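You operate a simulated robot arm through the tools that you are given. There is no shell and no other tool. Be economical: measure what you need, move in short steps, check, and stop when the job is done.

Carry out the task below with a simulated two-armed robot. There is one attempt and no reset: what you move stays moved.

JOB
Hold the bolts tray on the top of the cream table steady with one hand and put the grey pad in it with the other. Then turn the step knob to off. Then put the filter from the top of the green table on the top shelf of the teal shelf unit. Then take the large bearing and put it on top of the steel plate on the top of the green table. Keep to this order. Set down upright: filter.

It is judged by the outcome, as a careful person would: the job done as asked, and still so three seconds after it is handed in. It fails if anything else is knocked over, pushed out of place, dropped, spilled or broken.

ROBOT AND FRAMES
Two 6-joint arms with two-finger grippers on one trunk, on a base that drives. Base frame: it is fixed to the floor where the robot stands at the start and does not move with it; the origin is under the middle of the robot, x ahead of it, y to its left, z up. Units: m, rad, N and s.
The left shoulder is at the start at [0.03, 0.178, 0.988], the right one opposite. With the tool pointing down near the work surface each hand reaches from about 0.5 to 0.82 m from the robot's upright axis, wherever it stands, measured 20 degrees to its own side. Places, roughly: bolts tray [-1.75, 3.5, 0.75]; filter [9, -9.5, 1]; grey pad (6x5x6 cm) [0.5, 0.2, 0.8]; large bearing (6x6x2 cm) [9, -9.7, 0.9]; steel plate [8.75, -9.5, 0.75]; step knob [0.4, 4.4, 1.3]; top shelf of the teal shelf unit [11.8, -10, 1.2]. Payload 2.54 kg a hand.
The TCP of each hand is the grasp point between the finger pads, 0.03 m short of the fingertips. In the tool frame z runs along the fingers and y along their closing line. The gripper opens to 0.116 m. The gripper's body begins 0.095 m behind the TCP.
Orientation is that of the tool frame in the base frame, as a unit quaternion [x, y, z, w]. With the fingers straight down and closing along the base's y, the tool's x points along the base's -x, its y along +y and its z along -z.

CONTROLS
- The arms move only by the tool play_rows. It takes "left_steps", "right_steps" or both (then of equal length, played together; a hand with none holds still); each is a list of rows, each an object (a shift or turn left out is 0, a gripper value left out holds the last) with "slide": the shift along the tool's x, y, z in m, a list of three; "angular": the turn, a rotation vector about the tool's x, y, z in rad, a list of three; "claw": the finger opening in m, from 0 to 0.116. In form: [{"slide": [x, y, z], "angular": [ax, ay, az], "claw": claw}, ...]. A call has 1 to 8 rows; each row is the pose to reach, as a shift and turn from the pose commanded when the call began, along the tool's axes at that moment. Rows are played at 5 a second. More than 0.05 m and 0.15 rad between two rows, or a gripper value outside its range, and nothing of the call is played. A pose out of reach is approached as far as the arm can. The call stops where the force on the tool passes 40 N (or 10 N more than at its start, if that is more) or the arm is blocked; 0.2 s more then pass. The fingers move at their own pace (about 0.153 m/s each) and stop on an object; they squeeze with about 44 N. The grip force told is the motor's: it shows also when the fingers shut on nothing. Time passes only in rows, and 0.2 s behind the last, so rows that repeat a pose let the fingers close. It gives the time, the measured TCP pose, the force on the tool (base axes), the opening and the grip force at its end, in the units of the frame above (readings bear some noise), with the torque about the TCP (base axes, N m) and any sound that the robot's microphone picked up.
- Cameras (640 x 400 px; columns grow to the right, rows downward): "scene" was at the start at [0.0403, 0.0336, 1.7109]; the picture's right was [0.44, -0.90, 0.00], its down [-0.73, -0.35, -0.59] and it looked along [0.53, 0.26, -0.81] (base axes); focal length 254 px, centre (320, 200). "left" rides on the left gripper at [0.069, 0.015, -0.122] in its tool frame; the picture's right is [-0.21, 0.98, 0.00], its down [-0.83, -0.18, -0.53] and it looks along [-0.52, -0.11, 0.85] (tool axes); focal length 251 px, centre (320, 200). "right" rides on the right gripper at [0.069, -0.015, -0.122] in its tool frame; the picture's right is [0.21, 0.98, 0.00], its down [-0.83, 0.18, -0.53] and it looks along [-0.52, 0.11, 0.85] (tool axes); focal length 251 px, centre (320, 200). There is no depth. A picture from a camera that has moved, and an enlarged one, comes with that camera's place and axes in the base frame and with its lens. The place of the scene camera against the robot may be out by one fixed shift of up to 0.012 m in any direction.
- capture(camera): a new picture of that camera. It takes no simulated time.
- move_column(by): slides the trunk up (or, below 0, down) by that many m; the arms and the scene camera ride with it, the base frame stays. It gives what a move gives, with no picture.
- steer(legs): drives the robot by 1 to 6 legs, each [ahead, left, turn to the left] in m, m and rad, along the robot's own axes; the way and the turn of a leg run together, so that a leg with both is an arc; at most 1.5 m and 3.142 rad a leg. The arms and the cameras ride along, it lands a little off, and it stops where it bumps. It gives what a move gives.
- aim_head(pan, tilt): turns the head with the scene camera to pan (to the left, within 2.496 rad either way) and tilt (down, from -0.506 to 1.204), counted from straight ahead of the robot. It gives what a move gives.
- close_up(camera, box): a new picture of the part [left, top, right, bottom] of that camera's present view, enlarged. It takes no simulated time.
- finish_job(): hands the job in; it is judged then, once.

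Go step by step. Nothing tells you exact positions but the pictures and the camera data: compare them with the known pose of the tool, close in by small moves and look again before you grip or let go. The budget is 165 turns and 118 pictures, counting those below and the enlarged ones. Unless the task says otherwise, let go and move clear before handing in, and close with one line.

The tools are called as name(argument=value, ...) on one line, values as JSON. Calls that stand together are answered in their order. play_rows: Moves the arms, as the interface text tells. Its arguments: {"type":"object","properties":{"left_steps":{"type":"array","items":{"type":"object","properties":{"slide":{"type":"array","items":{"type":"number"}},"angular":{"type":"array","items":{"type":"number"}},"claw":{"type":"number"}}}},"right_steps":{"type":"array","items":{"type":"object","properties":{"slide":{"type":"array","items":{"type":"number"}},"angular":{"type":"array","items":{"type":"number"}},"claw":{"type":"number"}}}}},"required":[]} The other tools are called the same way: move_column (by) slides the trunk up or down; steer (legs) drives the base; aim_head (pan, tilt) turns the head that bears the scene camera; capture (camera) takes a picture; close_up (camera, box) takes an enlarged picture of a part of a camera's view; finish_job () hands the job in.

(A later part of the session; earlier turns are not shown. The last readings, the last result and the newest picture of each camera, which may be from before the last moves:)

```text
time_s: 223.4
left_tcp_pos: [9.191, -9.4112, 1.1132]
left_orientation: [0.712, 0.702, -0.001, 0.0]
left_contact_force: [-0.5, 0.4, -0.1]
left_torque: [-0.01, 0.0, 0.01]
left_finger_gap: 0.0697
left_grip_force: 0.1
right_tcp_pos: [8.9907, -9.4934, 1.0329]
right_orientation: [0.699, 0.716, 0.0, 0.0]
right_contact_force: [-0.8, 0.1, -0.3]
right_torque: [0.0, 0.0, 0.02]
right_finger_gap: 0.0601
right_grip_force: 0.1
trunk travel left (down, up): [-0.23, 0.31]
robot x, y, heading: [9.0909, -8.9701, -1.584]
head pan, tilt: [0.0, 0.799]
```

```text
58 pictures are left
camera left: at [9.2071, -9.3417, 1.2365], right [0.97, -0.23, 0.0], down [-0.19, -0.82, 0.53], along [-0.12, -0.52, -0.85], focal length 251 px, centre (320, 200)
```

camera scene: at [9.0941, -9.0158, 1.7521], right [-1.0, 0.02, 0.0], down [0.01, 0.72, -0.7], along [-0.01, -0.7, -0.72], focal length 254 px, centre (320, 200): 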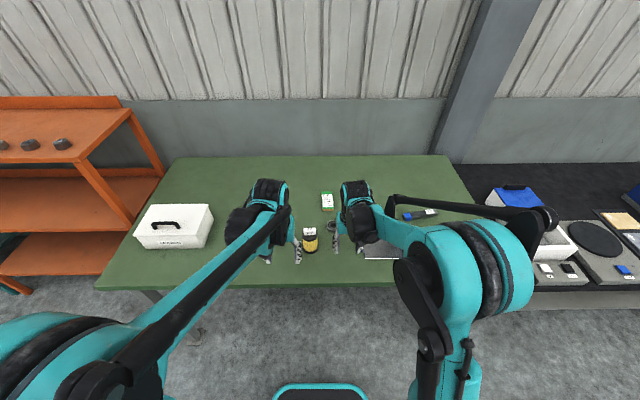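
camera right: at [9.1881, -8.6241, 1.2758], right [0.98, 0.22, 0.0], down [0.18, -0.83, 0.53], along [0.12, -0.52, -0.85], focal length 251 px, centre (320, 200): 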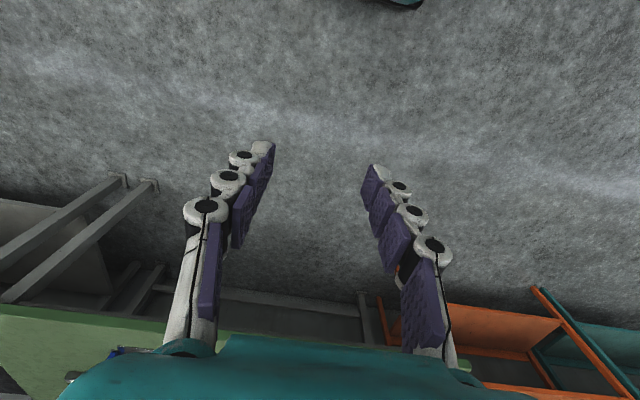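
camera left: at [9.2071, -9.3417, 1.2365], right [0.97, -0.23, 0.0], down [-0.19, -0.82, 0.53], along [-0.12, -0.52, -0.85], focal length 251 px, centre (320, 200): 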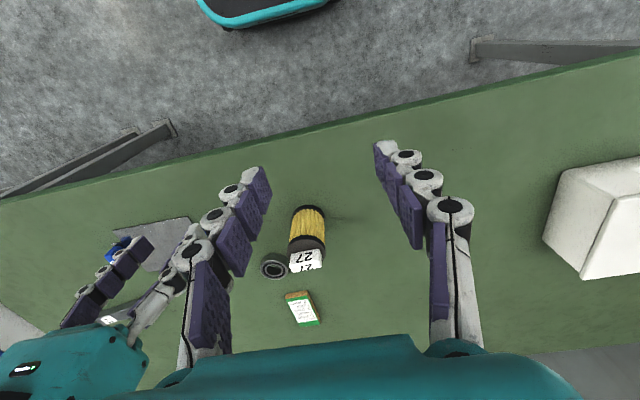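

The filter stands near (9.11, -9.65), with its top around z≈0.92. I'm moving the left hand above it and the right hand aside.

play_rows(left_steps=[{"slide": [0, 0, 0], "claw": 0.1}, {"slide": [-0.04, -0.013, 0.01]}, {"slide": [-0.08, -0.026, 0.02]}, {"slide": [-0.12, -0.039, 0.03]}, {"slide": [-0.16, -0.05, 0.04]}, {"slide": [-0.2, -0.063, 0.05]}, {"slide": [-0.241, -0.076, 0.05]}], right_steps=[{"slide": [0.01, -0.04, 0]}, {"slide": [0.02, -0.08, 0]}, {"slide": [0.04, -0.12, 0]}, {"slide": [0.06, -0.16, 0]}, {"slide": [0.06, -0.16, 0]}, {"slide": [0.06, -0.16, 0]}, {"slide": [0.06, -0.16, 0]}])

capture(camera="left")

capture(camera="right")

```text
time_s: 225.0
left_tcp_pos: [9.1078, -9.6551, 1.0633]
left_orientation: [0.713, 0.701, 0.001, -0.001]
left_contact_force: [-0.3, 0.3, 0.0]
left_torque: [0.04, -0.01, 0.02]
left_finger_gap: 0.1001
left_grip_force: 0.0
right_tcp_pos: [8.8291, -9.4403, 1.0344]
right_orientation: [0.698, 0.716, 0.001, 0.0]
right_contact_force: [0.0, 0.2, -0.4]
right_torque: [0.03, 0.01, 0.01]
right_finger_gap: 0.0603
right_grip_force: 0.0
trunk travel left (down, up): [-0.23, 0.31]
robot x, y, heading: [9.0942, -8.9652, -1.583]
head pan, tilt: [0.0, 0.799]
```

```text
57 pictures are left
camera left: at [9.1253, -9.5859, 1.186], right [0.97, -0.23, 0.0], down [-0.19, -0.82, 0.53], along [-0.12, -0.52, -0.85], focal length 251 px, centre (320, 200)
```

left: 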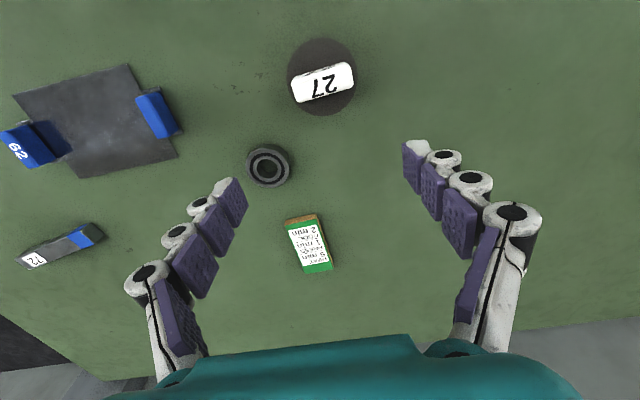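

```text
56 pictures are left
camera right: at [8.813, -9.3723, 1.1564], right [0.97, 0.24, 0.0], down [0.2, -0.82, 0.53], along [0.13, -0.52, -0.85], focal length 251 px, centre (320, 200)
```

right: 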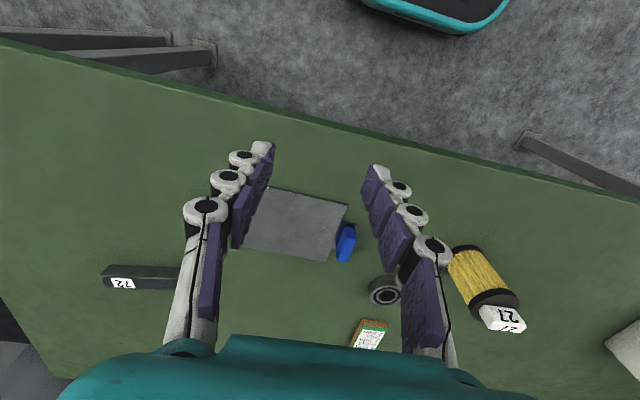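

Two views put the filter's top at about (9.121, -9.613, 0.94), so the table top is z≈0.85. I'm centring over it and descending partway to check.

play_rows(left_steps=[{"slide": [0.041, 0.013, 0.0]}, {"slide": [0.041, 0.013, 0.035]}, {"slide": [0.041, 0.013, 0.07]}, {"slide": [0.041, 0.013, 0.07]}])

capture(camera="left")

```text
time_s: 226.0
left_tcp_pos: [9.1272, -9.6129, 0.9966]
left_orientation: [0.713, 0.702, 0.0, 0.0]
left_contact_force: [0.1, -0.3, -0.5]
left_torque: [0.02, -0.01, -0.02]
left_finger_gap: 0.1003
left_grip_force: 0.1
right_tcp_pos: [8.8298, -9.4387, 1.034]
right_orientation: [0.698, 0.716, 0.0, 0.0]
right_contact_force: [0.2, 0.4, -0.8]
right_torque: [0.0, 0.01, 0.02]
right_finger_gap: 0.06
right_grip_force: 0.1
trunk travel left (down, up): [-0.23, 0.31]
robot x, y, heading: [9.09, -8.9627, -1.589]
head pan, tilt: [0.0, 0.799]
```

```text
55 pictures are left
camera left: at [9.1436, -9.5427, 1.1186], right [0.97, -0.23, 0.0], down [-0.19, -0.82, 0.53], along [-0.12, -0.52, -0.85], focal length 251 px, centre (320, 200)
```

left: 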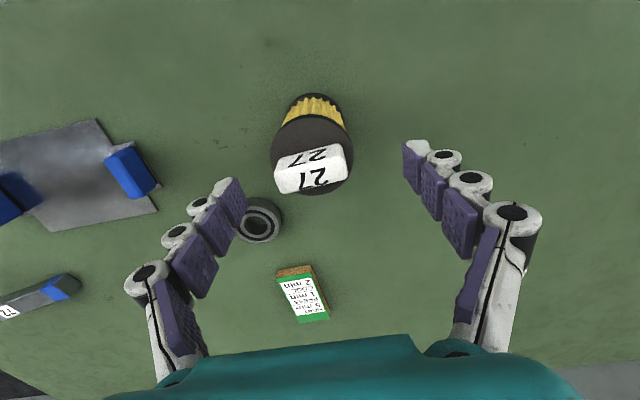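

Confirmed. I'm descending around the filter and closing.

play_rows(left_steps=[{"slide": [0, -0.006, 0.03]}, {"slide": [0, -0.006, 0.06]}, {"slide": [0, -0.006, 0.095]}, {"slide": [0, -0.006, 0.095]}, {"slide": [0, -0.006, 0.095], "claw": 0.05}, {"slide": [0, -0.006, 0.095], "claw": 0.05}, {"slide": [0, -0.006, 0.095], "claw": 0.05}])

capture(camera="left")

```text
time_s: 227.6
left_tcp_pos: [9.1184, -9.6095, 0.8992]
left_orientation: [0.712, 0.702, 0.0, 0.0]
left_contact_force: [1.5, 1.8, 5.5]
left_torque: [0.07, -0.22, 0.02]
left_finger_gap: 0.0607
left_grip_force: 43.6
right_tcp_pos: [8.8295, -9.4378, 1.0367]
right_orientation: [0.698, 0.716, 0.0, 0.001]
right_contact_force: [-0.4, 0.1, 0.0]
right_torque: [0.01, -0.03, -0.03]
right_finger_gap: 0.0601
right_grip_force: 0.1
trunk travel left (down, up): [-0.23, 0.31]
robot x, y, heading: [9.0937, -8.9687, -1.584]
head pan, tilt: [0.0, 0.799]
```

```text
54 pictures are left
camera left: at [9.1362, -9.5409, 1.0223], right [0.97, -0.23, 0.0], down [-0.19, -0.82, 0.53], along [-0.12, -0.52, -0.85], focal length 251 px, centre (320, 200)
```

left: 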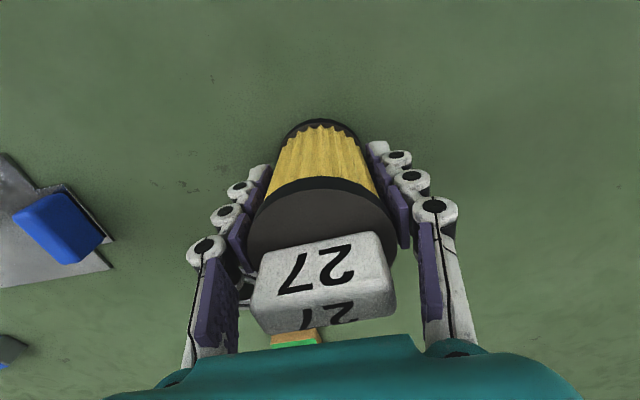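

The filter is gripped (61 mm). I'm lifting it straight up and pulling in a bit.

play_rows(left_steps=[{"slide": [0, 0, -0.03]}, {"slide": [0, 0, -0.07]}, {"slide": [0, 0, -0.11]}, {"slide": [0, 0, -0.15]}, {"slide": [0.04, 0, -0.18]}, {"slide": [0.08, 0, -0.2]}, {"slide": [0.12, 0, -0.2]}])

capture(camera="left")

aim_head(pan=0.9, tilt=0.35)

capture(camera="scene")

```text
time_s: 229.2
left_tcp_pos: [9.1205, -9.4917, 1.0993]
left_orientation: [0.712, 0.702, -0.001, 0.001]
left_contact_force: [-0.7, -0.1, -1.8]
left_torque: [-0.03, 0.01, -0.02]
left_finger_gap: 0.0606
left_grip_force: 44.2
right_tcp_pos: [8.831, -9.4376, 1.0359]
right_orientation: [0.698, 0.716, -0.001, 0.001]
right_contact_force: [0.9, 2.0, 0.7]
right_torque: [-0.03, 0.0, 0.02]
right_finger_gap: 0.0601
right_grip_force: 0.1
trunk travel left (down, up): [-0.23, 0.31]
robot x, y, heading: [9.0933, -8.9669, -1.587]
head pan, tilt: [0.0, 0.799]
```

```text
53 pictures are left
camera left: at [9.137, -9.4225, 1.2214], right [0.97, -0.23, 0.0], down [-0.19, -0.82, 0.54], along [-0.12, -0.52, -0.84], focal length 251 px, centre (320, 200)
```

left: 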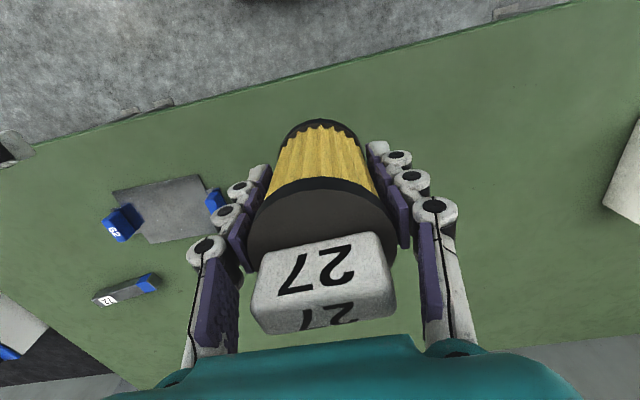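

```text
time_s: 230.4
left_tcp_pos: [9.1199, -9.4947, 1.0971]
left_orientation: [0.713, 0.701, 0.0, -0.001]
left_contact_force: [-0.4, -0.4, -3.1]
left_torque: [0.02, 0.01, -0.03]
left_finger_gap: 0.0602
left_grip_force: 44.1
right_tcp_pos: [8.8301, -9.4403, 1.0347]
right_orientation: [0.698, 0.716, 0.0, 0.0]
right_contact_force: [0.5, -0.4, 0.1]
right_torque: [-0.02, 0.0, -0.02]
right_finger_gap: 0.0601
right_grip_force: 0.1
trunk travel left (down, up): [-0.23, 0.31]
robot x, y, heading: [9.0899, -8.9714, -1.587]
head pan, tilt: [0.901, 0.351]
```

```text
52 pictures are left
camera scene: at [9.1673, -8.9944, 1.7916], right [-0.63, -0.77, 0.0], down [-0.27, 0.22, -0.94], along [0.73, -0.6, -0.34], focal length 254 px, centre (320, 200)
```

scene: 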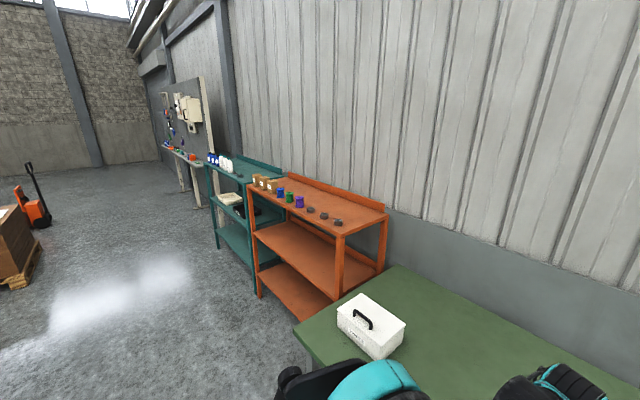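

The teal shelf's top has bottles at its left, and its right end looks free. I'm backing off, strafing left about 2.65 m and raising the trunk.

steer(legs=[[-0.5, 0, 0.016], [0, 1.3, 0], [0, 1.3, 0]])

move_column(by=0.28)

aim_head(pan=0, tilt=0.5)

capture(camera="scene")

```text
time_s: 245.7
left_tcp_pos: [11.7802, -8.9406, 1.0985]
left_orientation: [0.691, 0.723, 0.0, 0.0]
left_contact_force: [-0.6, 0.1, -2.9]
left_torque: [0.02, 0.04, -0.01]
left_finger_gap: 0.0606
left_grip_force: 44.2
right_tcp_pos: [11.4886, -8.9025, 1.0351]
right_orientation: [0.676, 0.737, 0.001, 0.0]
right_contact_force: [0.3, 0.0, -1.2]
right_torque: [-0.01, 0.01, 0.01]
right_finger_gap: 0.0599
right_grip_force: 0.1
trunk travel left (down, up): [-0.23, 0.31]
robot x, y, heading: [11.7162, -8.4192, -1.523]
head pan, tilt: [0.901, 0.351]
```

```text
time_s: 248.5
left_tcp_pos: [11.7808, -8.941, 1.3777]
left_orientation: [0.691, 0.723, 0.0, 0.0]
left_contact_force: [-0.3, 0.4, -2.3]
left_torque: [0.01, 0.0, 0.02]
left_finger_gap: 0.0603
left_grip_force: 43.5
right_tcp_pos: [11.4891, -8.9044, 1.3139]
right_orientation: [0.675, 0.737, 0.001, 0.0]
right_contact_force: [0.0, 0.5, 0.9]
right_torque: [0.01, -0.01, 0.0]
right_finger_gap: 0.0601
right_grip_force: 0.1
trunk travel left (down, up): [-0.51, 0.03]
robot x, y, heading: [11.7172, -8.4159, -1.529]
head pan, tilt: [0.901, 0.351]
```

```text
time_s: 249.7
left_tcp_pos: [11.7813, -8.9403, 1.3766]
left_orientation: [0.69, 0.724, 0.0, 0.001]
left_contact_force: [0.4, -0.7, -2.5]
left_torque: [0.0, -0.03, -0.02]
left_finger_gap: 0.0605
left_grip_force: 44.0
right_tcp_pos: [11.488, -8.9034, 1.3155]
right_orientation: [0.676, 0.737, 0.0, 0.0]
right_contact_force: [0.8, 1.2, 0.0]
right_torque: [-0.02, -0.01, 0.01]
right_finger_gap: 0.0602
right_grip_force: 0.0
trunk travel left (down, up): [-0.51, 0.03]
robot x, y, heading: [11.7223, -8.4134, -1.528]
head pan, tilt: [0.0, 0.499]
```

```text
51 pictures are left
camera scene: at [11.7263, -8.476, 2.058], right [-1.0, -0.05, 0.0], down [-0.02, 0.48, -0.88], along [0.04, -0.88, -0.48], focal length 254 px, centre (320, 200)
```

scene: 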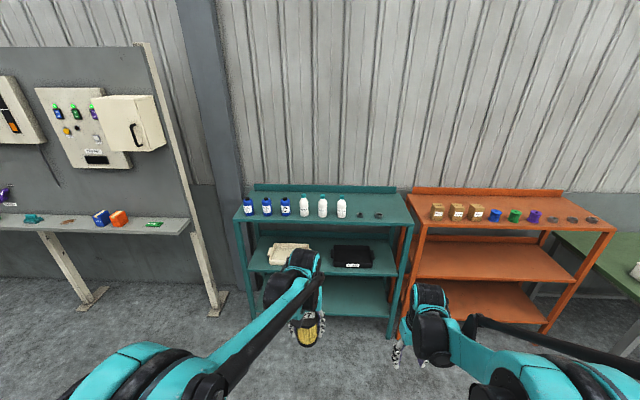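

The teal top shelf holds a row of six bottles and two small dark parts. I'm zooming to find a free spot.

close_up(camera="scene", box=[225, 170, 425, 270])

```text
3.20 times, centred on (325, 220) of scene
camera zoom: at [11.7263, -8.476, 2.058], right [-1.0, -0.05, 0.0], down [-0.02, 0.48, -0.88], along [0.04, -0.88, -0.48], focal length 814 px, centre (304, 136)
```

zoom: 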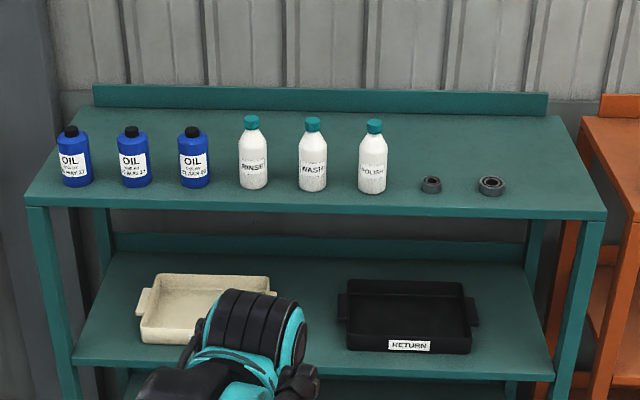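

There's an empty slot at the right end of the top shelf, near (11.30, -9.9). I'm raising the right hand for clearance, then strafing right and driving up to the shelf.

play_rows(right_steps=[{"slide": [0, 0, -0.04]}, {"slide": [0.0, 0, -0.08]}, {"slide": [0.0, 0, -0.12]}, {"slide": [0.0, 0, -0.12]}])

steer(legs=[[0, -0.54, -0.043], [0.5, 0, 0]])

capture(camera="scene")

capture(camera="left")

```text
time_s: 250.7
left_tcp_pos: [11.7803, -8.941, 1.3775]
left_orientation: [0.691, 0.723, -0.001, 0.001]
left_contact_force: [-0.3, -0.2, -2.5]
left_torque: [0.01, 0.03, -0.01]
left_finger_gap: 0.0605
left_grip_force: 43.3
right_tcp_pos: [11.4908, -8.9058, 1.4345]
right_orientation: [0.675, 0.738, 0.0, 0.0]
right_contact_force: [-0.5, 0.2, -0.5]
right_torque: [0.03, -0.03, 0.02]
right_finger_gap: 0.0597
right_grip_force: 0.0
trunk travel left (down, up): [-0.51, 0.03]
robot x, y, heading: [11.7188, -8.413, -1.526]
head pan, tilt: [0.0, 0.499]
```

```text
time_s: 256.4
left_tcp_pos: [11.2186, -9.4677, 1.3767]
left_orientation: [0.707, 0.708, 0.001, 0.0]
left_contact_force: [0.0, 0.1, -2.4]
left_torque: [0.0, 0.02, -0.01]
left_finger_gap: 0.0604
left_grip_force: 43.8
right_tcp_pos: [10.9315, -9.4197, 1.4344]
right_orientation: [0.692, 0.722, 0.0, 0.0]
right_contact_force: [-0.3, -0.3, 0.2]
right_torque: [-0.02, 0.0, -0.02]
right_finger_gap: 0.0599
right_grip_force: 0.1
trunk travel left (down, up): [-0.51, 0.03]
robot x, y, heading: [11.1817, -8.9418, -1.571]
head pan, tilt: [0.0, 0.499]
```

```text
49 pictures are left
camera scene: at [11.1852, -9.0007, 2.058], right [-1.0, 0.0, 0.0], down [0.0, 0.48, -0.88], along [0.0, -0.88, -0.48], focal length 254 px, centre (320, 200)
```

scene: 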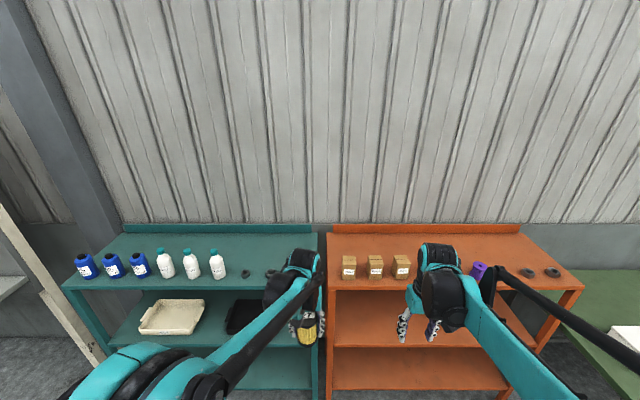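

```text
48 pictures are left
camera left: at [11.2348, -9.3985, 1.5009], right [0.98, -0.21, 0.0], down [-0.18, -0.83, 0.53], along [-0.11, -0.52, -0.85], focal length 251 px, centre (320, 200)
```

left: 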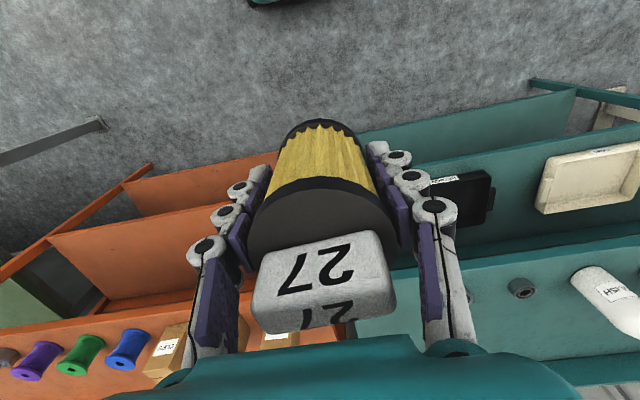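

The shelf surface is about z≈1.15, its right edge is x≈11.19 and its front edge y≈-9.82. The target spot is (11.28, -9.95). I'm driving 0.33 m closer.

steer(legs=[[0.33, 0, 0]])

play_rows(left_steps=[{"slide": [-0.04, 0.015, 0.01]}, {"slide": [-0.08, 0.03, 0.02]}, {"slide": [-0.12, 0.045, 0.03]}, {"slide": [-0.15, 0.06, 0.04]}, {"slide": [-0.15, 0.06, 0.06]}, {"slide": [-0.15, 0.06, 0.06]}])

capture(camera="left")

capture(camera="scene")

```text
time_s: 258.6
left_tcp_pos: [11.2206, -9.795, 1.378]
left_orientation: [0.706, 0.708, -0.001, 0.0]
left_contact_force: [0.5, -0.6, -2.0]
left_torque: [-0.02, -0.02, -0.01]
left_finger_gap: 0.0605
left_grip_force: 44.0
right_tcp_pos: [10.9323, -9.7467, 1.4343]
right_orientation: [0.692, 0.722, 0.0, 0.0]
right_contact_force: [0.3, -0.4, 0.6]
right_torque: [-0.01, 0.02, -0.01]
right_finger_gap: 0.0599
right_grip_force: 0.1
trunk travel left (down, up): [-0.51, 0.03]
robot x, y, heading: [11.1819, -9.2675, -1.572]
head pan, tilt: [0.0, 0.499]
```

```text
time_s: 260.0
left_tcp_pos: [11.2809, -9.9489, 1.3165]
left_orientation: [0.707, 0.708, 0.0, 0.001]
left_contact_force: [1.0, 0.5, -1.8]
left_torque: [-0.03, -0.02, 0.0]
left_finger_gap: 0.0604
left_grip_force: 44.8
right_tcp_pos: [10.93, -9.7474, 1.4332]
right_orientation: [0.692, 0.722, 0.0, 0.0]
right_contact_force: [1.0, 0.6, 0.4]
right_torque: [0.01, -0.02, 0.02]
right_finger_gap: 0.0597
right_grip_force: 0.0
trunk travel left (down, up): [-0.51, 0.03]
robot x, y, heading: [11.183, -9.2677, -1.569]
head pan, tilt: [0.0, 0.499]
```

```text
47 pictures are left
camera left: at [11.2962, -9.8786, 1.4398], right [0.98, -0.21, 0.0], down [-0.18, -0.83, 0.53], along [-0.11, -0.52, -0.85], focal length 251 px, centre (320, 200)
```

left: 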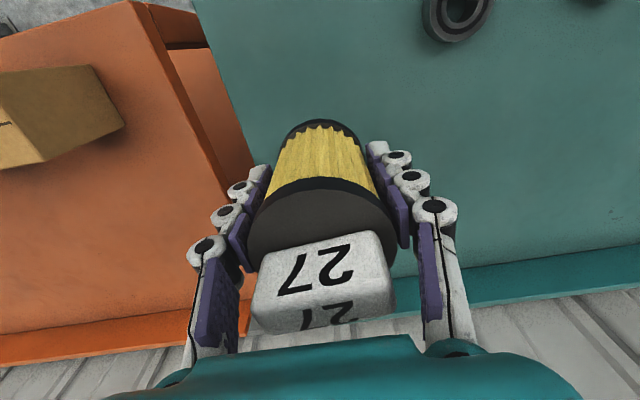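

```text
46 pictures are left
camera scene: at [11.1855, -9.3291, 2.058], right [-1.0, 0.0, 0.0], down [0.0, 0.48, -0.88], along [0.0, -0.88, -0.48], focal length 254 px, centre (320, 200)
```

scene: 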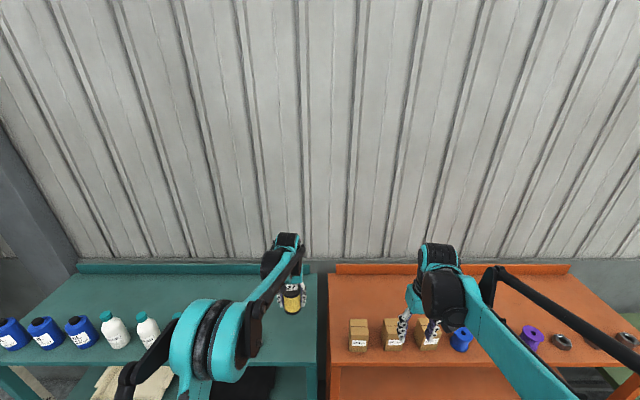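

The filter is well within the shelf's free spot: the edge is about 9 cm away and the nearest part about 14 cm. I'm lowering it.

play_rows(left_steps=[{"slide": [0, 0, 0.04]}, {"slide": [0, 0, 0.08]}, {"slide": [0, 0, 0.1]}, {"slide": [0, 0, 0.1]}])

play_rows(left_steps=[{"slide": [0, 0, 0.004]}, {"slide": [0, 0, 0.008]}, {"slide": [0, 0, 0.012]}, {"slide": [0, 0, 0.012]}])

capture(camera="left")

```text
time_s: 261.0
left_tcp_pos: [11.2812, -9.9459, 1.2189]
left_orientation: [0.707, 0.708, 0.0, 0.0]
left_contact_force: [0.8, -1.4, 3.5]
left_torque: [-0.07, -0.06, -0.01]
left_finger_gap: 0.0604
left_grip_force: 44.2
right_tcp_pos: [10.932, -9.7478, 1.4337]
right_orientation: [0.692, 0.722, 0.0, 0.001]
right_contact_force: [-0.5, 0.7, -0.2]
right_torque: [0.0, 0.0, 0.0]
right_finger_gap: 0.0601
right_grip_force: 0.1
trunk travel left (down, up): [-0.51, 0.03]
robot x, y, heading: [11.1819, -9.2682, -1.566]
head pan, tilt: [0.0, 0.499]
```

```text
time_s: 262.0
left_tcp_pos: [11.281, -9.9441, 1.2073]
left_orientation: [0.706, 0.708, 0.0, 0.001]
left_contact_force: [5.5, -0.4, 29.9]
left_torque: [-0.1, -0.18, -0.11]
left_finger_gap: 0.0605
left_grip_force: 44.0
right_tcp_pos: [10.9315, -9.7448, 1.4353]
right_orientation: [0.692, 0.722, -0.001, 0.001]
right_contact_force: [0.3, 0.1, 1.0]
right_torque: [0.02, -0.01, -0.02]
right_finger_gap: 0.0597
right_grip_force: 0.1
trunk travel left (down, up): [-0.51, 0.03]
robot x, y, heading: [11.1791, -9.2684, -1.565]
head pan, tilt: [0.0, 0.499]
```

```text
45 pictures are left
camera left: at [11.2965, -9.8743, 1.3301], right [0.98, -0.21, 0.0], down [-0.18, -0.83, 0.54], along [-0.11, -0.52, -0.84], focal length 251 px, centre (320, 200)
```

left: 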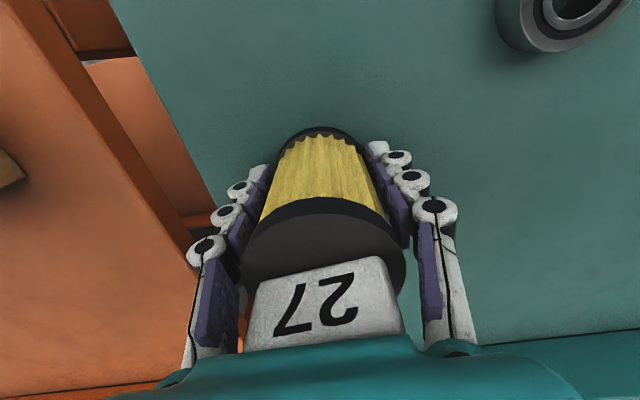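

The filter is resting on the shelf with firm contact. I'm relaxing slightly, opening and lifting straight up.

play_rows(left_steps=[{"slide": [0, 0, -0.004]}, {"slide": [0, 0, -0.004], "claw": 0.08}, {"slide": [0, 0, -0.004], "claw": 0.1}, {"slide": [0, 0, -0.004], "claw": 0.1}, {"slide": [0, 0, -0.04]}, {"slide": [0, 0, -0.08]}, {"slide": [0, 0, -0.12]}, {"slide": [0, 0, -0.16]}])

capture(camera="left")

```text
time_s: 263.8
left_tcp_pos: [11.2807, -9.9445, 1.3662]
left_orientation: [0.706, 0.708, -0.001, 0.001]
left_contact_force: [0.3, 0.6, 0.9]
left_torque: [-0.02, 0.03, 0.02]
left_finger_gap: 0.1002
left_grip_force: 0.0
right_tcp_pos: [10.9307, -9.7452, 1.4351]
right_orientation: [0.691, 0.723, 0.001, 0.001]
right_contact_force: [0.9, 0.1, -0.9]
right_torque: [-0.03, 0.0, 0.01]
right_finger_gap: 0.0599
right_grip_force: 0.0
trunk travel left (down, up): [-0.51, 0.03]
robot x, y, heading: [11.1809, -9.2659, -1.565]
head pan, tilt: [0.0, 0.499]
```

```text
44 pictures are left
camera left: at [11.2964, -9.875, 1.4902], right [0.98, -0.21, 0.0], down [-0.18, -0.83, 0.53], along [-0.11, -0.52, -0.85], focal length 251 px, centre (320, 200)
```

left: 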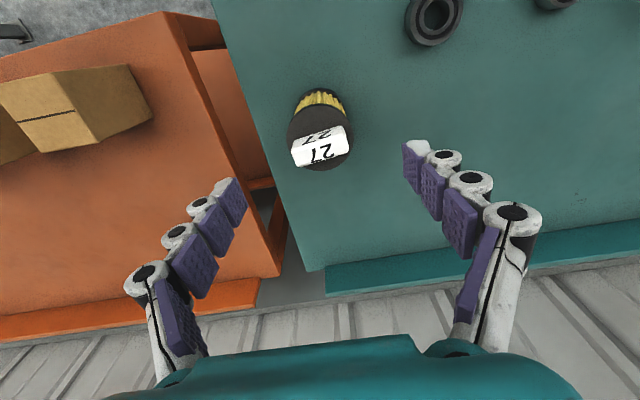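

The filter stands upright on the top shelf. I'm retracting the left hand, backing off, strafing right to the green table and lowering the trunk.

play_rows(left_steps=[{"slide": [0.04, 0, 0]}, {"slide": [0.08, 0, 0]}, {"slide": [0.12, 0, 0]}, {"slide": [0.16, 0, 0]}, {"slide": [0.2, 0, 0]}])

steer(legs=[[-0.75, 0, -0.006], [0, -1.1, 0], [0, -1.0, 0]])

aim_head(pan=0.8, tilt=0.4)

capture(camera="scene")

```text
time_s: 265.0
left_tcp_pos: [11.2809, -9.7438, 1.3641]
left_orientation: [0.707, 0.707, -0.001, 0.001]
left_contact_force: [-0.6, 0.4, -0.3]
left_torque: [-0.07, -0.01, -0.01]
left_finger_gap: 0.0997
left_grip_force: 0.0
right_tcp_pos: [10.9321, -9.7449, 1.4351]
right_orientation: [0.691, 0.723, -0.001, 0.001]
right_contact_force: [0.5, 0.0, 0.0]
right_torque: [-0.06, 0.01, -0.01]
right_finger_gap: 0.0601
right_grip_force: 0.1
trunk travel left (down, up): [-0.51, 0.03]
robot x, y, heading: [11.183, -9.2668, -1.575]
head pan, tilt: [0.0, 0.499]
```

```text
time_s: 279.1
left_tcp_pos: [9.1906, -9.0087, 1.3631]
left_orientation: [0.697, 0.717, 0.0, 0.0]
left_contact_force: [0.2, 0.2, 0.4]
left_torque: [-0.02, 0.0, -0.07]
left_finger_gap: 0.1
left_grip_force: 0.0
right_tcp_pos: [8.8413, -9.0199, 1.4342]
right_orientation: [0.682, 0.732, 0.001, 0.0]
right_contact_force: [0.2, 0.6, -0.2]
right_torque: [-0.01, -0.04, -0.01]
right_finger_gap: 0.0603
right_grip_force: 0.0
trunk travel left (down, up): [-0.51, 0.03]
robot x, y, heading: [9.0786, -8.5362, -1.543]
head pan, tilt: [0.0, 0.499]
```

```text
time_s: 280.3
left_tcp_pos: [9.19, -9.0097, 1.3633]
left_orientation: [0.697, 0.717, 0.0, 0.0]
left_contact_force: [-0.7, 0.8, -0.4]
left_torque: [-0.03, 0.0, 0.0]
left_finger_gap: 0.1002
left_grip_force: 0.1
right_tcp_pos: [8.8406, -9.0191, 1.4328]
right_orientation: [0.681, 0.732, 0.0, 0.0]
right_contact_force: [0.1, 0.5, 0.2]
right_torque: [0.0, 0.0, 0.03]
right_finger_gap: 0.0598
right_grip_force: 0.0
trunk travel left (down, up): [-0.51, 0.03]
robot x, y, heading: [9.0747, -8.5328, -1.545]
head pan, tilt: [0.799, 0.4]
```

```text
43 pictures are left
camera scene: at [9.1498, -8.5667, 2.0671], right [-0.68, -0.74, 0.0], down [-0.29, 0.26, -0.92], along [0.68, -0.62, -0.39], focal length 254 px, centre (320, 200)
```

scene: 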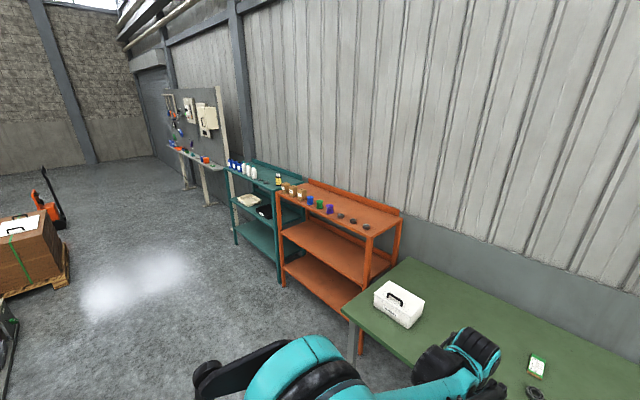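

The filter is standing on the teal shelf. Now I'm lowering the trunk and driving up to the green table for the bearing.

move_column(by=-0.28)

steer(legs=[[0.45, 0, -0.026]])

aim_head(pan=0, tilt=0.8)

capture(camera="scene")

capture(camera="right")

```text
time_s: 283.1
left_tcp_pos: [9.1896, -9.0087, 1.0823]
left_orientation: [0.697, 0.717, 0.0, 0.0]
left_contact_force: [0.0, -0.6, -0.9]
left_torque: [0.01, 0.0, -0.03]
left_finger_gap: 0.1001
left_grip_force: 0.0
right_tcp_pos: [8.8399, -9.0189, 1.1544]
right_orientation: [0.682, 0.732, 0.0, 0.0]
right_contact_force: [-0.6, 0.7, -0.8]
right_torque: [-0.01, -0.02, -0.01]
right_finger_gap: 0.0601
right_grip_force: 0.0
trunk travel left (down, up): [-0.23, 0.31]
robot x, y, heading: [9.0845, -8.5374, -1.546]
head pan, tilt: [0.799, 0.4]
```

```text
time_s: 285.8
left_tcp_pos: [9.1966, -9.4585, 1.0828]
left_orientation: [0.7, 0.714, 0.0, 0.0]
left_contact_force: [0.0, -1.1, -0.6]
left_torque: [0.01, 0.0, 0.0]
left_finger_gap: 0.0999
left_grip_force: 0.0
right_tcp_pos: [8.8469, -9.4644, 1.154]
right_orientation: [0.685, 0.729, 0.0, -0.001]
right_contact_force: [-0.7, -0.1, -0.9]
right_torque: [0.03, 0.02, 0.0]
right_finger_gap: 0.0601
right_grip_force: 0.0
trunk travel left (down, up): [-0.23, 0.31]
robot x, y, heading: [9.0909, -8.982, -1.55]
head pan, tilt: [0.799, 0.4]
```

```text
time_s: 286.9
left_tcp_pos: [9.196, -9.4566, 1.0832]
left_orientation: [0.7, 0.714, 0.0, 0.0]
left_contact_force: [-0.1, -0.1, 0.3]
left_torque: [-0.03, 0.02, 0.0]
left_finger_gap: 0.0999
left_grip_force: 0.1
right_tcp_pos: [8.8465, -9.4643, 1.154]
right_orientation: [0.686, 0.728, 0.0, 0.0]
right_contact_force: [0.4, 0.1, 0.6]
right_torque: [0.02, -0.04, 0.01]
right_finger_gap: 0.0601
right_grip_force: 0.0
trunk travel left (down, up): [-0.23, 0.31]
robot x, y, heading: [9.086, -8.9798, -1.554]
head pan, tilt: [0.0, 0.799]
```

```text
42 pictures are left
camera scene: at [9.0936, -9.0311, 1.7521], right [-1.0, -0.02, 0.0], down [-0.01, 0.72, -0.7], along [0.01, -0.7, -0.72], focal length 254 px, centre (320, 200)
```

scene: 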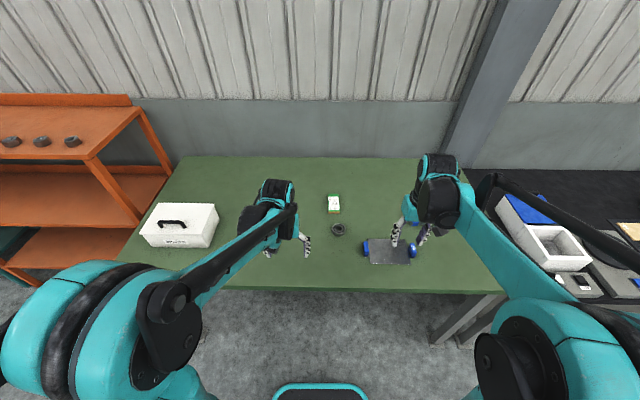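

```text
41 pictures are left
camera right: at [8.8272, -9.3962, 1.2762], right [0.96, 0.27, 0.0], down [0.23, -0.81, 0.53], along [0.15, -0.51, -0.85], focal length 251 px, centre (320, 200)
```

right: 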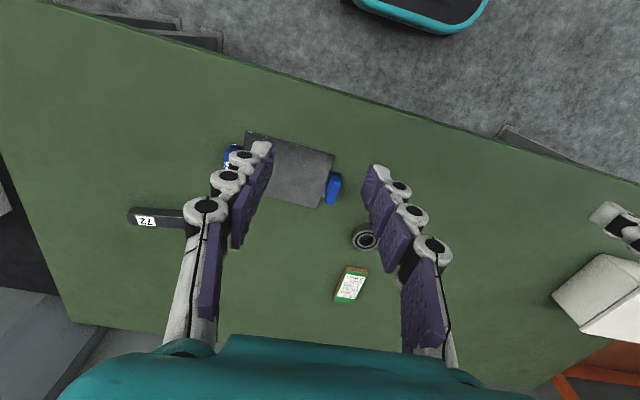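

The bearing is at about (9.018, -9.708) and the plate centre about (8.82, -9.61). I'm moving the right hand above the bearing and the left hand a bit outward.

play_rows(right_steps=[{"slide": [-0.036, 0.022, 0.02], "claw": 0.09}, {"slide": [-0.072, 0.044, 0.04]}, {"slide": [-0.108, 0.066, 0.06]}, {"slide": [-0.144, 0.088, 0.08]}, {"slide": [-0.18, 0.11, 0.1]}, {"slide": [-0.216, 0.132, 0.12]}, {"slide": [-0.253, 0.155, 0.14]}, {"slide": [-0.253, 0.155, 0.16]}], left_steps=[{"slide": [0, 0.02, 0]}, {"slide": [0, 0.04, 0]}, {"slide": [0, 0.06, 0]}, {"slide": [0, 0.08, 0]}, {"slide": [0, 0.1, 0]}, {"slide": [0, 0.1, 0]}, {"slide": [0, 0.1, 0]}, {"slide": [0, 0.1, 0]}])

capture(camera="right")

```text
time_s: 288.7
left_tcp_pos: [9.2961, -9.4568, 1.0834]
left_orientation: [0.701, 0.714, 0.001, 0.001]
left_contact_force: [0.0, 0.3, 0.0]
left_torque: [-0.03, -0.04, -0.02]
left_finger_gap: 0.1
left_grip_force: 0.0
right_tcp_pos: [9.0114, -9.7051, 0.9965]
right_orientation: [0.685, 0.728, -0.001, 0.0]
right_contact_force: [0.3, -0.4, 1.1]
right_torque: [-0.03, -0.05, 0.0]
right_finger_gap: 0.0901
right_grip_force: 0.0
trunk travel left (down, up): [-0.23, 0.31]
robot x, y, heading: [9.0871, -8.9807, -1.551]
head pan, tilt: [0.0, 0.799]
```

```text
40 pictures are left
camera right: at [8.9925, -9.637, 1.1187], right [0.96, 0.27, 0.0], down [0.23, -0.81, 0.53], along [0.15, -0.51, -0.85], focal length 251 px, centre (320, 200)
```

right: 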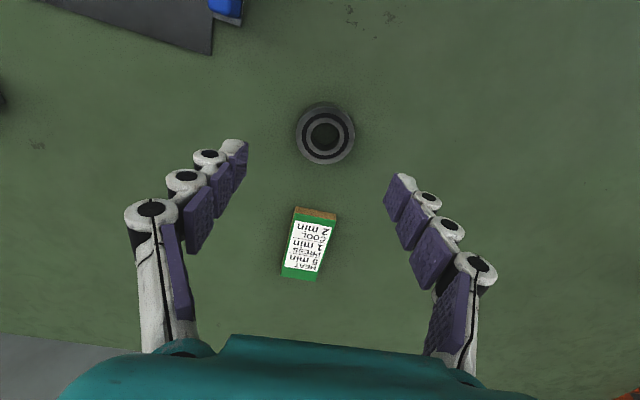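

The bearing refines to (9.021, -9.713). I'm descending around it carefully.

play_rows(right_steps=[{"slide": [-0.0085, 0.0095, 0.03]}, {"slide": [-0.0085, 0.0095, 0.06]}, {"slide": [-0.0085, 0.0095, 0.085]}, {"slide": [-0.0085, 0.0095, 0.1]}, {"slide": [-0.0085, 0.0095, 0.105]}, {"slide": [-0.0085, 0.0095, 0.109]}])

capture(camera="right")

```text
time_s: 290.1
left_tcp_pos: [9.2968, -9.4565, 1.0839]
left_orientation: [0.7, 0.714, -0.001, 0.0]
left_contact_force: [-0.2, 0.2, -0.1]
left_torque: [0.0, -0.03, 0.01]
left_finger_gap: 0.1
left_grip_force: 0.0
right_tcp_pos: [9.0263, -9.7151, 0.8853]
right_orientation: [0.685, 0.729, 0.0, 0.0]
right_contact_force: [-1.0, 0.0, -0.6]
right_torque: [0.01, -0.01, 0.02]
right_finger_gap: 0.0899
right_grip_force: 0.1
trunk travel left (down, up): [-0.23, 0.31]
robot x, y, heading: [9.0843, -8.9804, -1.549]
head pan, tilt: [0.0, 0.799]
```

```text
39 pictures are left
camera right: at [9.0076, -9.6474, 1.0069], right [0.96, 0.27, 0.0], down [0.23, -0.81, 0.53], along [0.15, -0.51, -0.85], focal length 251 px, centre (320, 200)
```

right: 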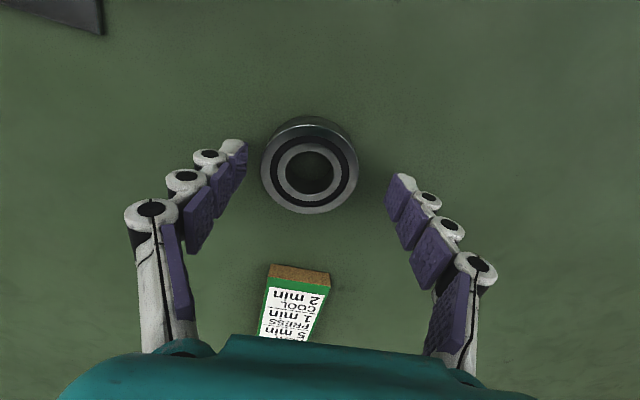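

Nearly centred. I'm making a 5 mm correction and closing on the bearing.

play_rows(right_steps=[{"slide": [0.003, -0.005, 0.0]}, {"slide": [0.003, -0.005, 0.002], "claw": 0.07}, {"slide": [0.003, -0.005, 0.002], "claw": 0.045}, {"slide": [0.003, -0.005, 0.002], "claw": 0.045}, {"slide": [0.003, -0.005, 0.002], "claw": 0.045}])

capture(camera="right")

```text
time_s: 291.3
left_tcp_pos: [9.2972, -9.4558, 1.0823]
left_orientation: [0.7, 0.714, 0.001, 0.0]
left_contact_force: [0.8, -0.2, 0.3]
left_torque: [0.02, -0.01, 0.05]
left_finger_gap: 0.0999
left_grip_force: 0.0
right_tcp_pos: [9.0213, -9.7123, 0.8839]
right_orientation: [0.685, 0.728, 0.0, -0.001]
right_contact_force: [-1.6, -2.5, 5.4]
right_torque: [-0.03, 0.19, 0.06]
right_finger_gap: 0.0579
right_grip_force: 44.3
trunk travel left (down, up): [-0.23, 0.31]
robot x, y, heading: [9.0882, -8.9843, -1.554]
head pan, tilt: [0.0, 0.799]
```

```text
38 pictures are left
camera right: at [9.0021, -9.6446, 1.0058], right [0.96, 0.27, 0.0], down [0.23, -0.81, 0.53], along [0.15, -0.51, -0.85], focal length 251 px, centre (320, 200)
```

right: 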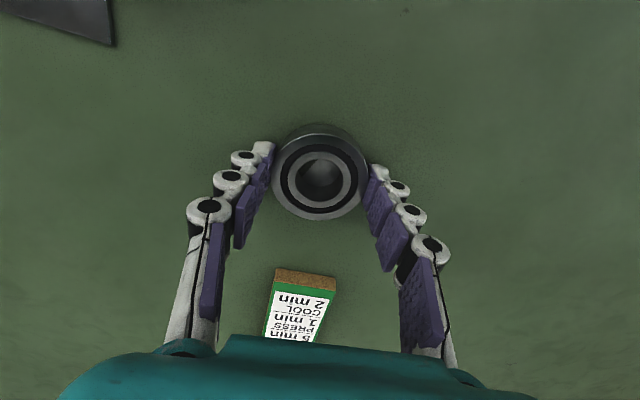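

Gripped (58 mm). I'm lifting and carrying it over the plate.

play_rows(right_steps=[{"slide": [0, 0, -0.03]}, {"slide": [0, 0, -0.07]}, {"slide": [0, 0, -0.1]}, {"slide": [0.023, -0.038, -0.11]}, {"slide": [0.046, -0.077, -0.11]}, {"slide": [0.07, -0.116, -0.11]}, {"slide": [0.093, -0.155, -0.11]}, {"slide": [0.116, -0.193, -0.11]}])

capture(camera="right")

close_up(camera="scene", box=[310, 180, 470, 280])

```text
time_s: 293.1
left_tcp_pos: [9.2958, -9.4556, 1.0839]
left_orientation: [0.7, 0.714, 0.001, 0.0]
left_contact_force: [-0.2, 0.2, 0.3]
left_torque: [-0.04, -0.04, 0.03]
left_finger_gap: 0.1001
left_grip_force: 0.0
right_tcp_pos: [8.8185, -9.6059, 0.994]
right_orientation: [0.685, 0.728, 0.0, 0.0]
right_contact_force: [-0.3, -0.3, -2.1]
right_torque: [-0.01, -0.01, 0.0]
right_finger_gap: 0.058
right_grip_force: 44.3
trunk travel left (down, up): [-0.23, 0.31]
robot x, y, heading: [9.0899, -8.9829, -1.553]
head pan, tilt: [0.0, 0.799]
```

```text
37 pictures are left
camera right: at [8.7989, -9.5381, 1.1162], right [0.96, 0.27, 0.0], down [0.23, -0.81, 0.53], along [0.15, -0.51, -0.85], focal length 251 px, centre (320, 200)
```

right: 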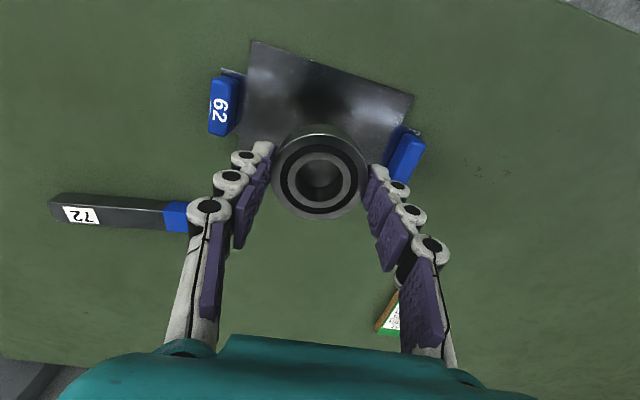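

```text
4.00 times, centred on (390, 230) of scene
camera zoom: at [9.0918, -9.0303, 1.7521], right [-1.0, -0.02, 0.0], down [-0.01, 0.72, -0.7], along [0.01, -0.7, -0.72], focal length 1017 px, centre (40, 80)
```

zoom: 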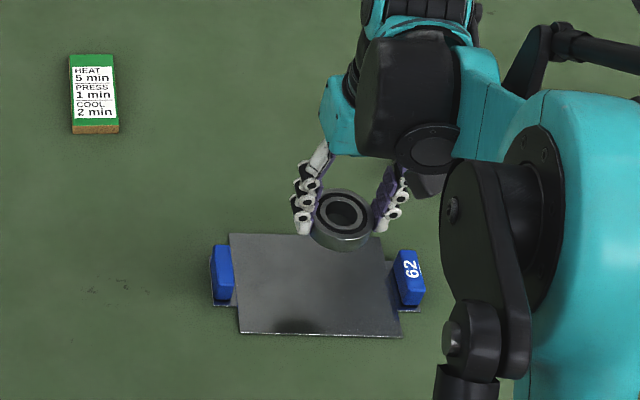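

The plate's centre is (8.822, -9.617) and its side tabs leave room. I'm aligning and lowering until contact.

play_rows(right_steps=[{"slide": [-0.011, 0.002, 0.02]}, {"slide": [-0.011, 0.002, 0.05]}, {"slide": [-0.011, 0.002, 0.08]}, {"slide": [-0.011, 0.002, 0.09]}, {"slide": [-0.011, 0.002, 0.09]}])

play_rows(right_steps=[{"slide": [0, 0, 0.003]}, {"slide": [0, 0, 0.006]}, {"slide": [0, 0, 0.009]}, {"slide": [0, 0, 0.011]}])

capture(camera="right")

```text
time_s: 294.3
left_tcp_pos: [9.2952, -9.4548, 1.0825]
left_orientation: [0.7, 0.714, -0.001, 0.001]
left_contact_force: [-0.3, 0.8, 0.2]
left_torque: [0.02, 0.02, 0.01]
left_finger_gap: 0.0999
left_grip_force: 0.2
right_tcp_pos: [8.824, -9.62, 0.903]
right_orientation: [0.686, 0.728, -0.001, 0.0]
right_contact_force: [0.2, 0.3, -1.5]
right_torque: [0.03, 0.03, 0.05]
right_finger_gap: 0.058
right_grip_force: 44.0
trunk travel left (down, up): [-0.23, 0.31]
robot x, y, heading: [9.0886, -8.9847, -1.554]
head pan, tilt: [0.0, 0.799]
```

```text
time_s: 295.3
left_tcp_pos: [9.2957, -9.4566, 1.0821]
left_orientation: [0.7, 0.714, 0.0, 0.0]
left_contact_force: [-0.4, -0.1, 0.3]
left_torque: [0.0, -0.01, -0.03]
left_finger_gap: 0.1001
left_grip_force: 0.2
right_tcp_pos: [8.8243, -9.6203, 0.8916]
right_orientation: [0.685, 0.728, 0.0, 0.0]
right_contact_force: [-0.2, 0.0, -3.2]
right_torque: [0.01, 0.01, -0.03]
right_finger_gap: 0.0581
right_grip_force: 44.3
trunk travel left (down, up): [-0.23, 0.31]
robot x, y, heading: [9.089, -8.9789, -1.55]
head pan, tilt: [0.0, 0.799]
```

```text
35 pictures are left
camera right: at [8.8055, -9.5519, 1.0137], right [0.96, 0.27, 0.0], down [0.23, -0.81, 0.53], along [0.15, -0.51, -0.85], focal length 251 px, centre (320, 200)
```

right: 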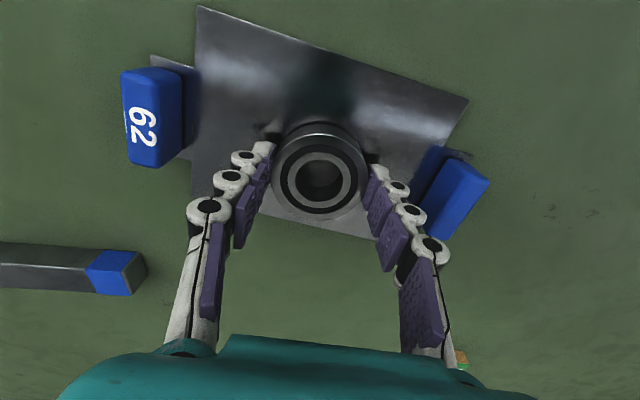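

The bearing is centred on the plate but not touching yet. I continue down in small steps.

play_rows(right_steps=[{"slide": [0, 0, 0.002]}, {"slide": [0, 0, 0.004]}, {"slide": [0, 0, 0.006]}, {"slide": [0, 0, 0.006]}])

```text
time_s: 296.3
left_tcp_pos: [9.2962, -9.4553, 1.0839]
left_orientation: [0.7, 0.714, 0.0, 0.001]
left_contact_force: [0.7, -0.2, -0.3]
left_torque: [0.01, -0.02, -0.03]
left_finger_gap: 0.0999
left_grip_force: 0.0
right_tcp_pos: [8.8247, -9.6182, 0.8872]
right_orientation: [0.686, 0.728, -0.002, 0.0]
right_contact_force: [-3.6, -7.4, 22.5]
right_torque: [-0.03, 0.14, 0.02]
right_finger_gap: 0.0579
right_grip_force: 44.1
trunk travel left (down, up): [-0.23, 0.31]
robot x, y, heading: [9.0876, -8.9813, -1.554]
head pan, tilt: [0.0, 0.799]
```

Contact is made. I'm releasing gently and lifting away.

play_rows(right_steps=[{"slide": [0, 0, -0.003]}, {"slide": [0, 0, -0.003], "claw": 0.076}, {"slide": [0, 0, -0.003], "claw": 0.076}, {"slide": [0, 0, -0.03]}, {"slide": [0, 0, -0.07]}, {"slide": [0, 0, -0.11]}, {"slide": [0.04, 0, -0.13]}, {"slide": [0.08, 0, -0.15]}])

capture(camera="right")

capture(camera="scene")

```text
time_s: 298.1
left_tcp_pos: [9.2961, -9.4543, 1.0835]
left_orientation: [0.701, 0.714, -0.001, 0.0]
left_contact_force: [0.0, -0.3, 0.0]
left_torque: [-0.06, 0.02, -0.02]
left_finger_gap: 0.1003
left_grip_force: 0.2
right_tcp_pos: [8.8179, -9.5373, 1.0384]
right_orientation: [0.686, 0.728, 0.0, 0.0]
right_contact_force: [-0.1, -1.1, -0.2]
right_torque: [-0.03, -0.04, -0.01]
right_finger_gap: 0.0763
right_grip_force: 0.1
trunk travel left (down, up): [-0.23, 0.31]
robot x, y, heading: [9.0864, -8.9828, -1.552]
head pan, tilt: [0.0, 0.799]
```

```text
34 pictures are left
camera right: at [8.799, -9.4703, 1.1604], right [0.96, 0.27, 0.0], down [0.23, -0.81, 0.53], along [0.15, -0.51, -0.85], focal length 251 px, centre (320, 200)
```

right: 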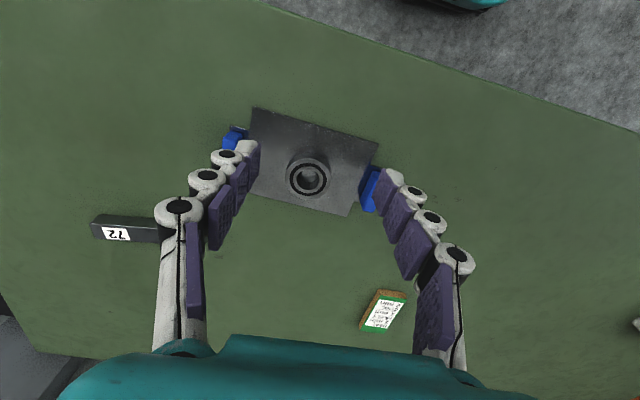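

```text
33 pictures are left
camera scene: at [9.0939, -9.0292, 1.7521], right [-1.0, -0.02, 0.0], down [-0.01, 0.72, -0.7], along [0.01, -0.7, -0.72], focal length 254 px, centre (320, 200)
```

scene: 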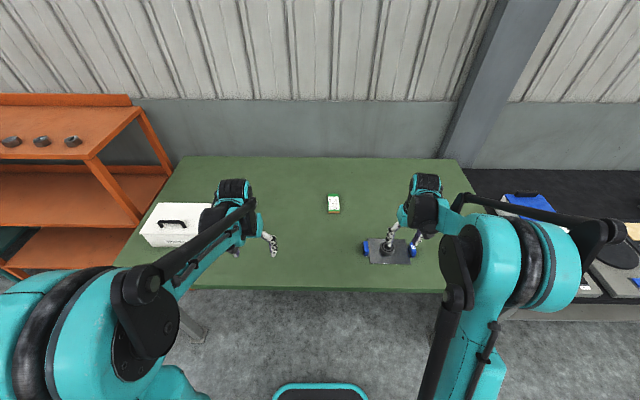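

The bearing rests flat in the middle of the plate. I'm backing off so both hands are clear.

steer(legs=[[-0.35, 0, 0]])

capture(camera="scene")

```text
time_s: 300.4
left_tcp_pos: [9.2903, -9.1113, 1.0822]
left_orientation: [0.7, 0.714, -0.001, 0.0]
left_contact_force: [-0.2, 0.5, 0.6]
left_torque: [-0.01, -0.02, -0.02]
left_finger_gap: 0.1001
left_grip_force: 0.1
right_tcp_pos: [8.8137, -9.1961, 1.0379]
right_orientation: [0.684, 0.729, 0.0, 0.0]
right_contact_force: [0.3, 1.0, 0.7]
right_torque: [-0.01, 0.0, -0.01]
right_finger_gap: 0.076
right_grip_force: 0.0
trunk travel left (down, up): [-0.23, 0.31]
robot x, y, heading: [9.0788, -8.6336, -1.55]
head pan, tilt: [0.0, 0.799]
```

```text
32 pictures are left
camera scene: at [9.0869, -8.6852, 1.7521], right [-1.0, -0.02, 0.0], down [-0.01, 0.72, -0.7], along [0.01, -0.7, -0.72], focal length 254 px, centre (320, 200)
```

scene: 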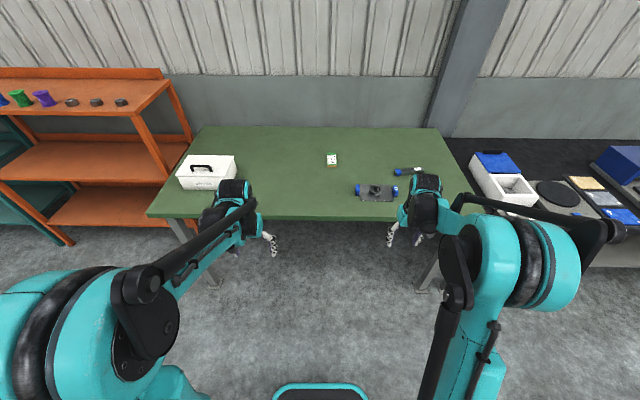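

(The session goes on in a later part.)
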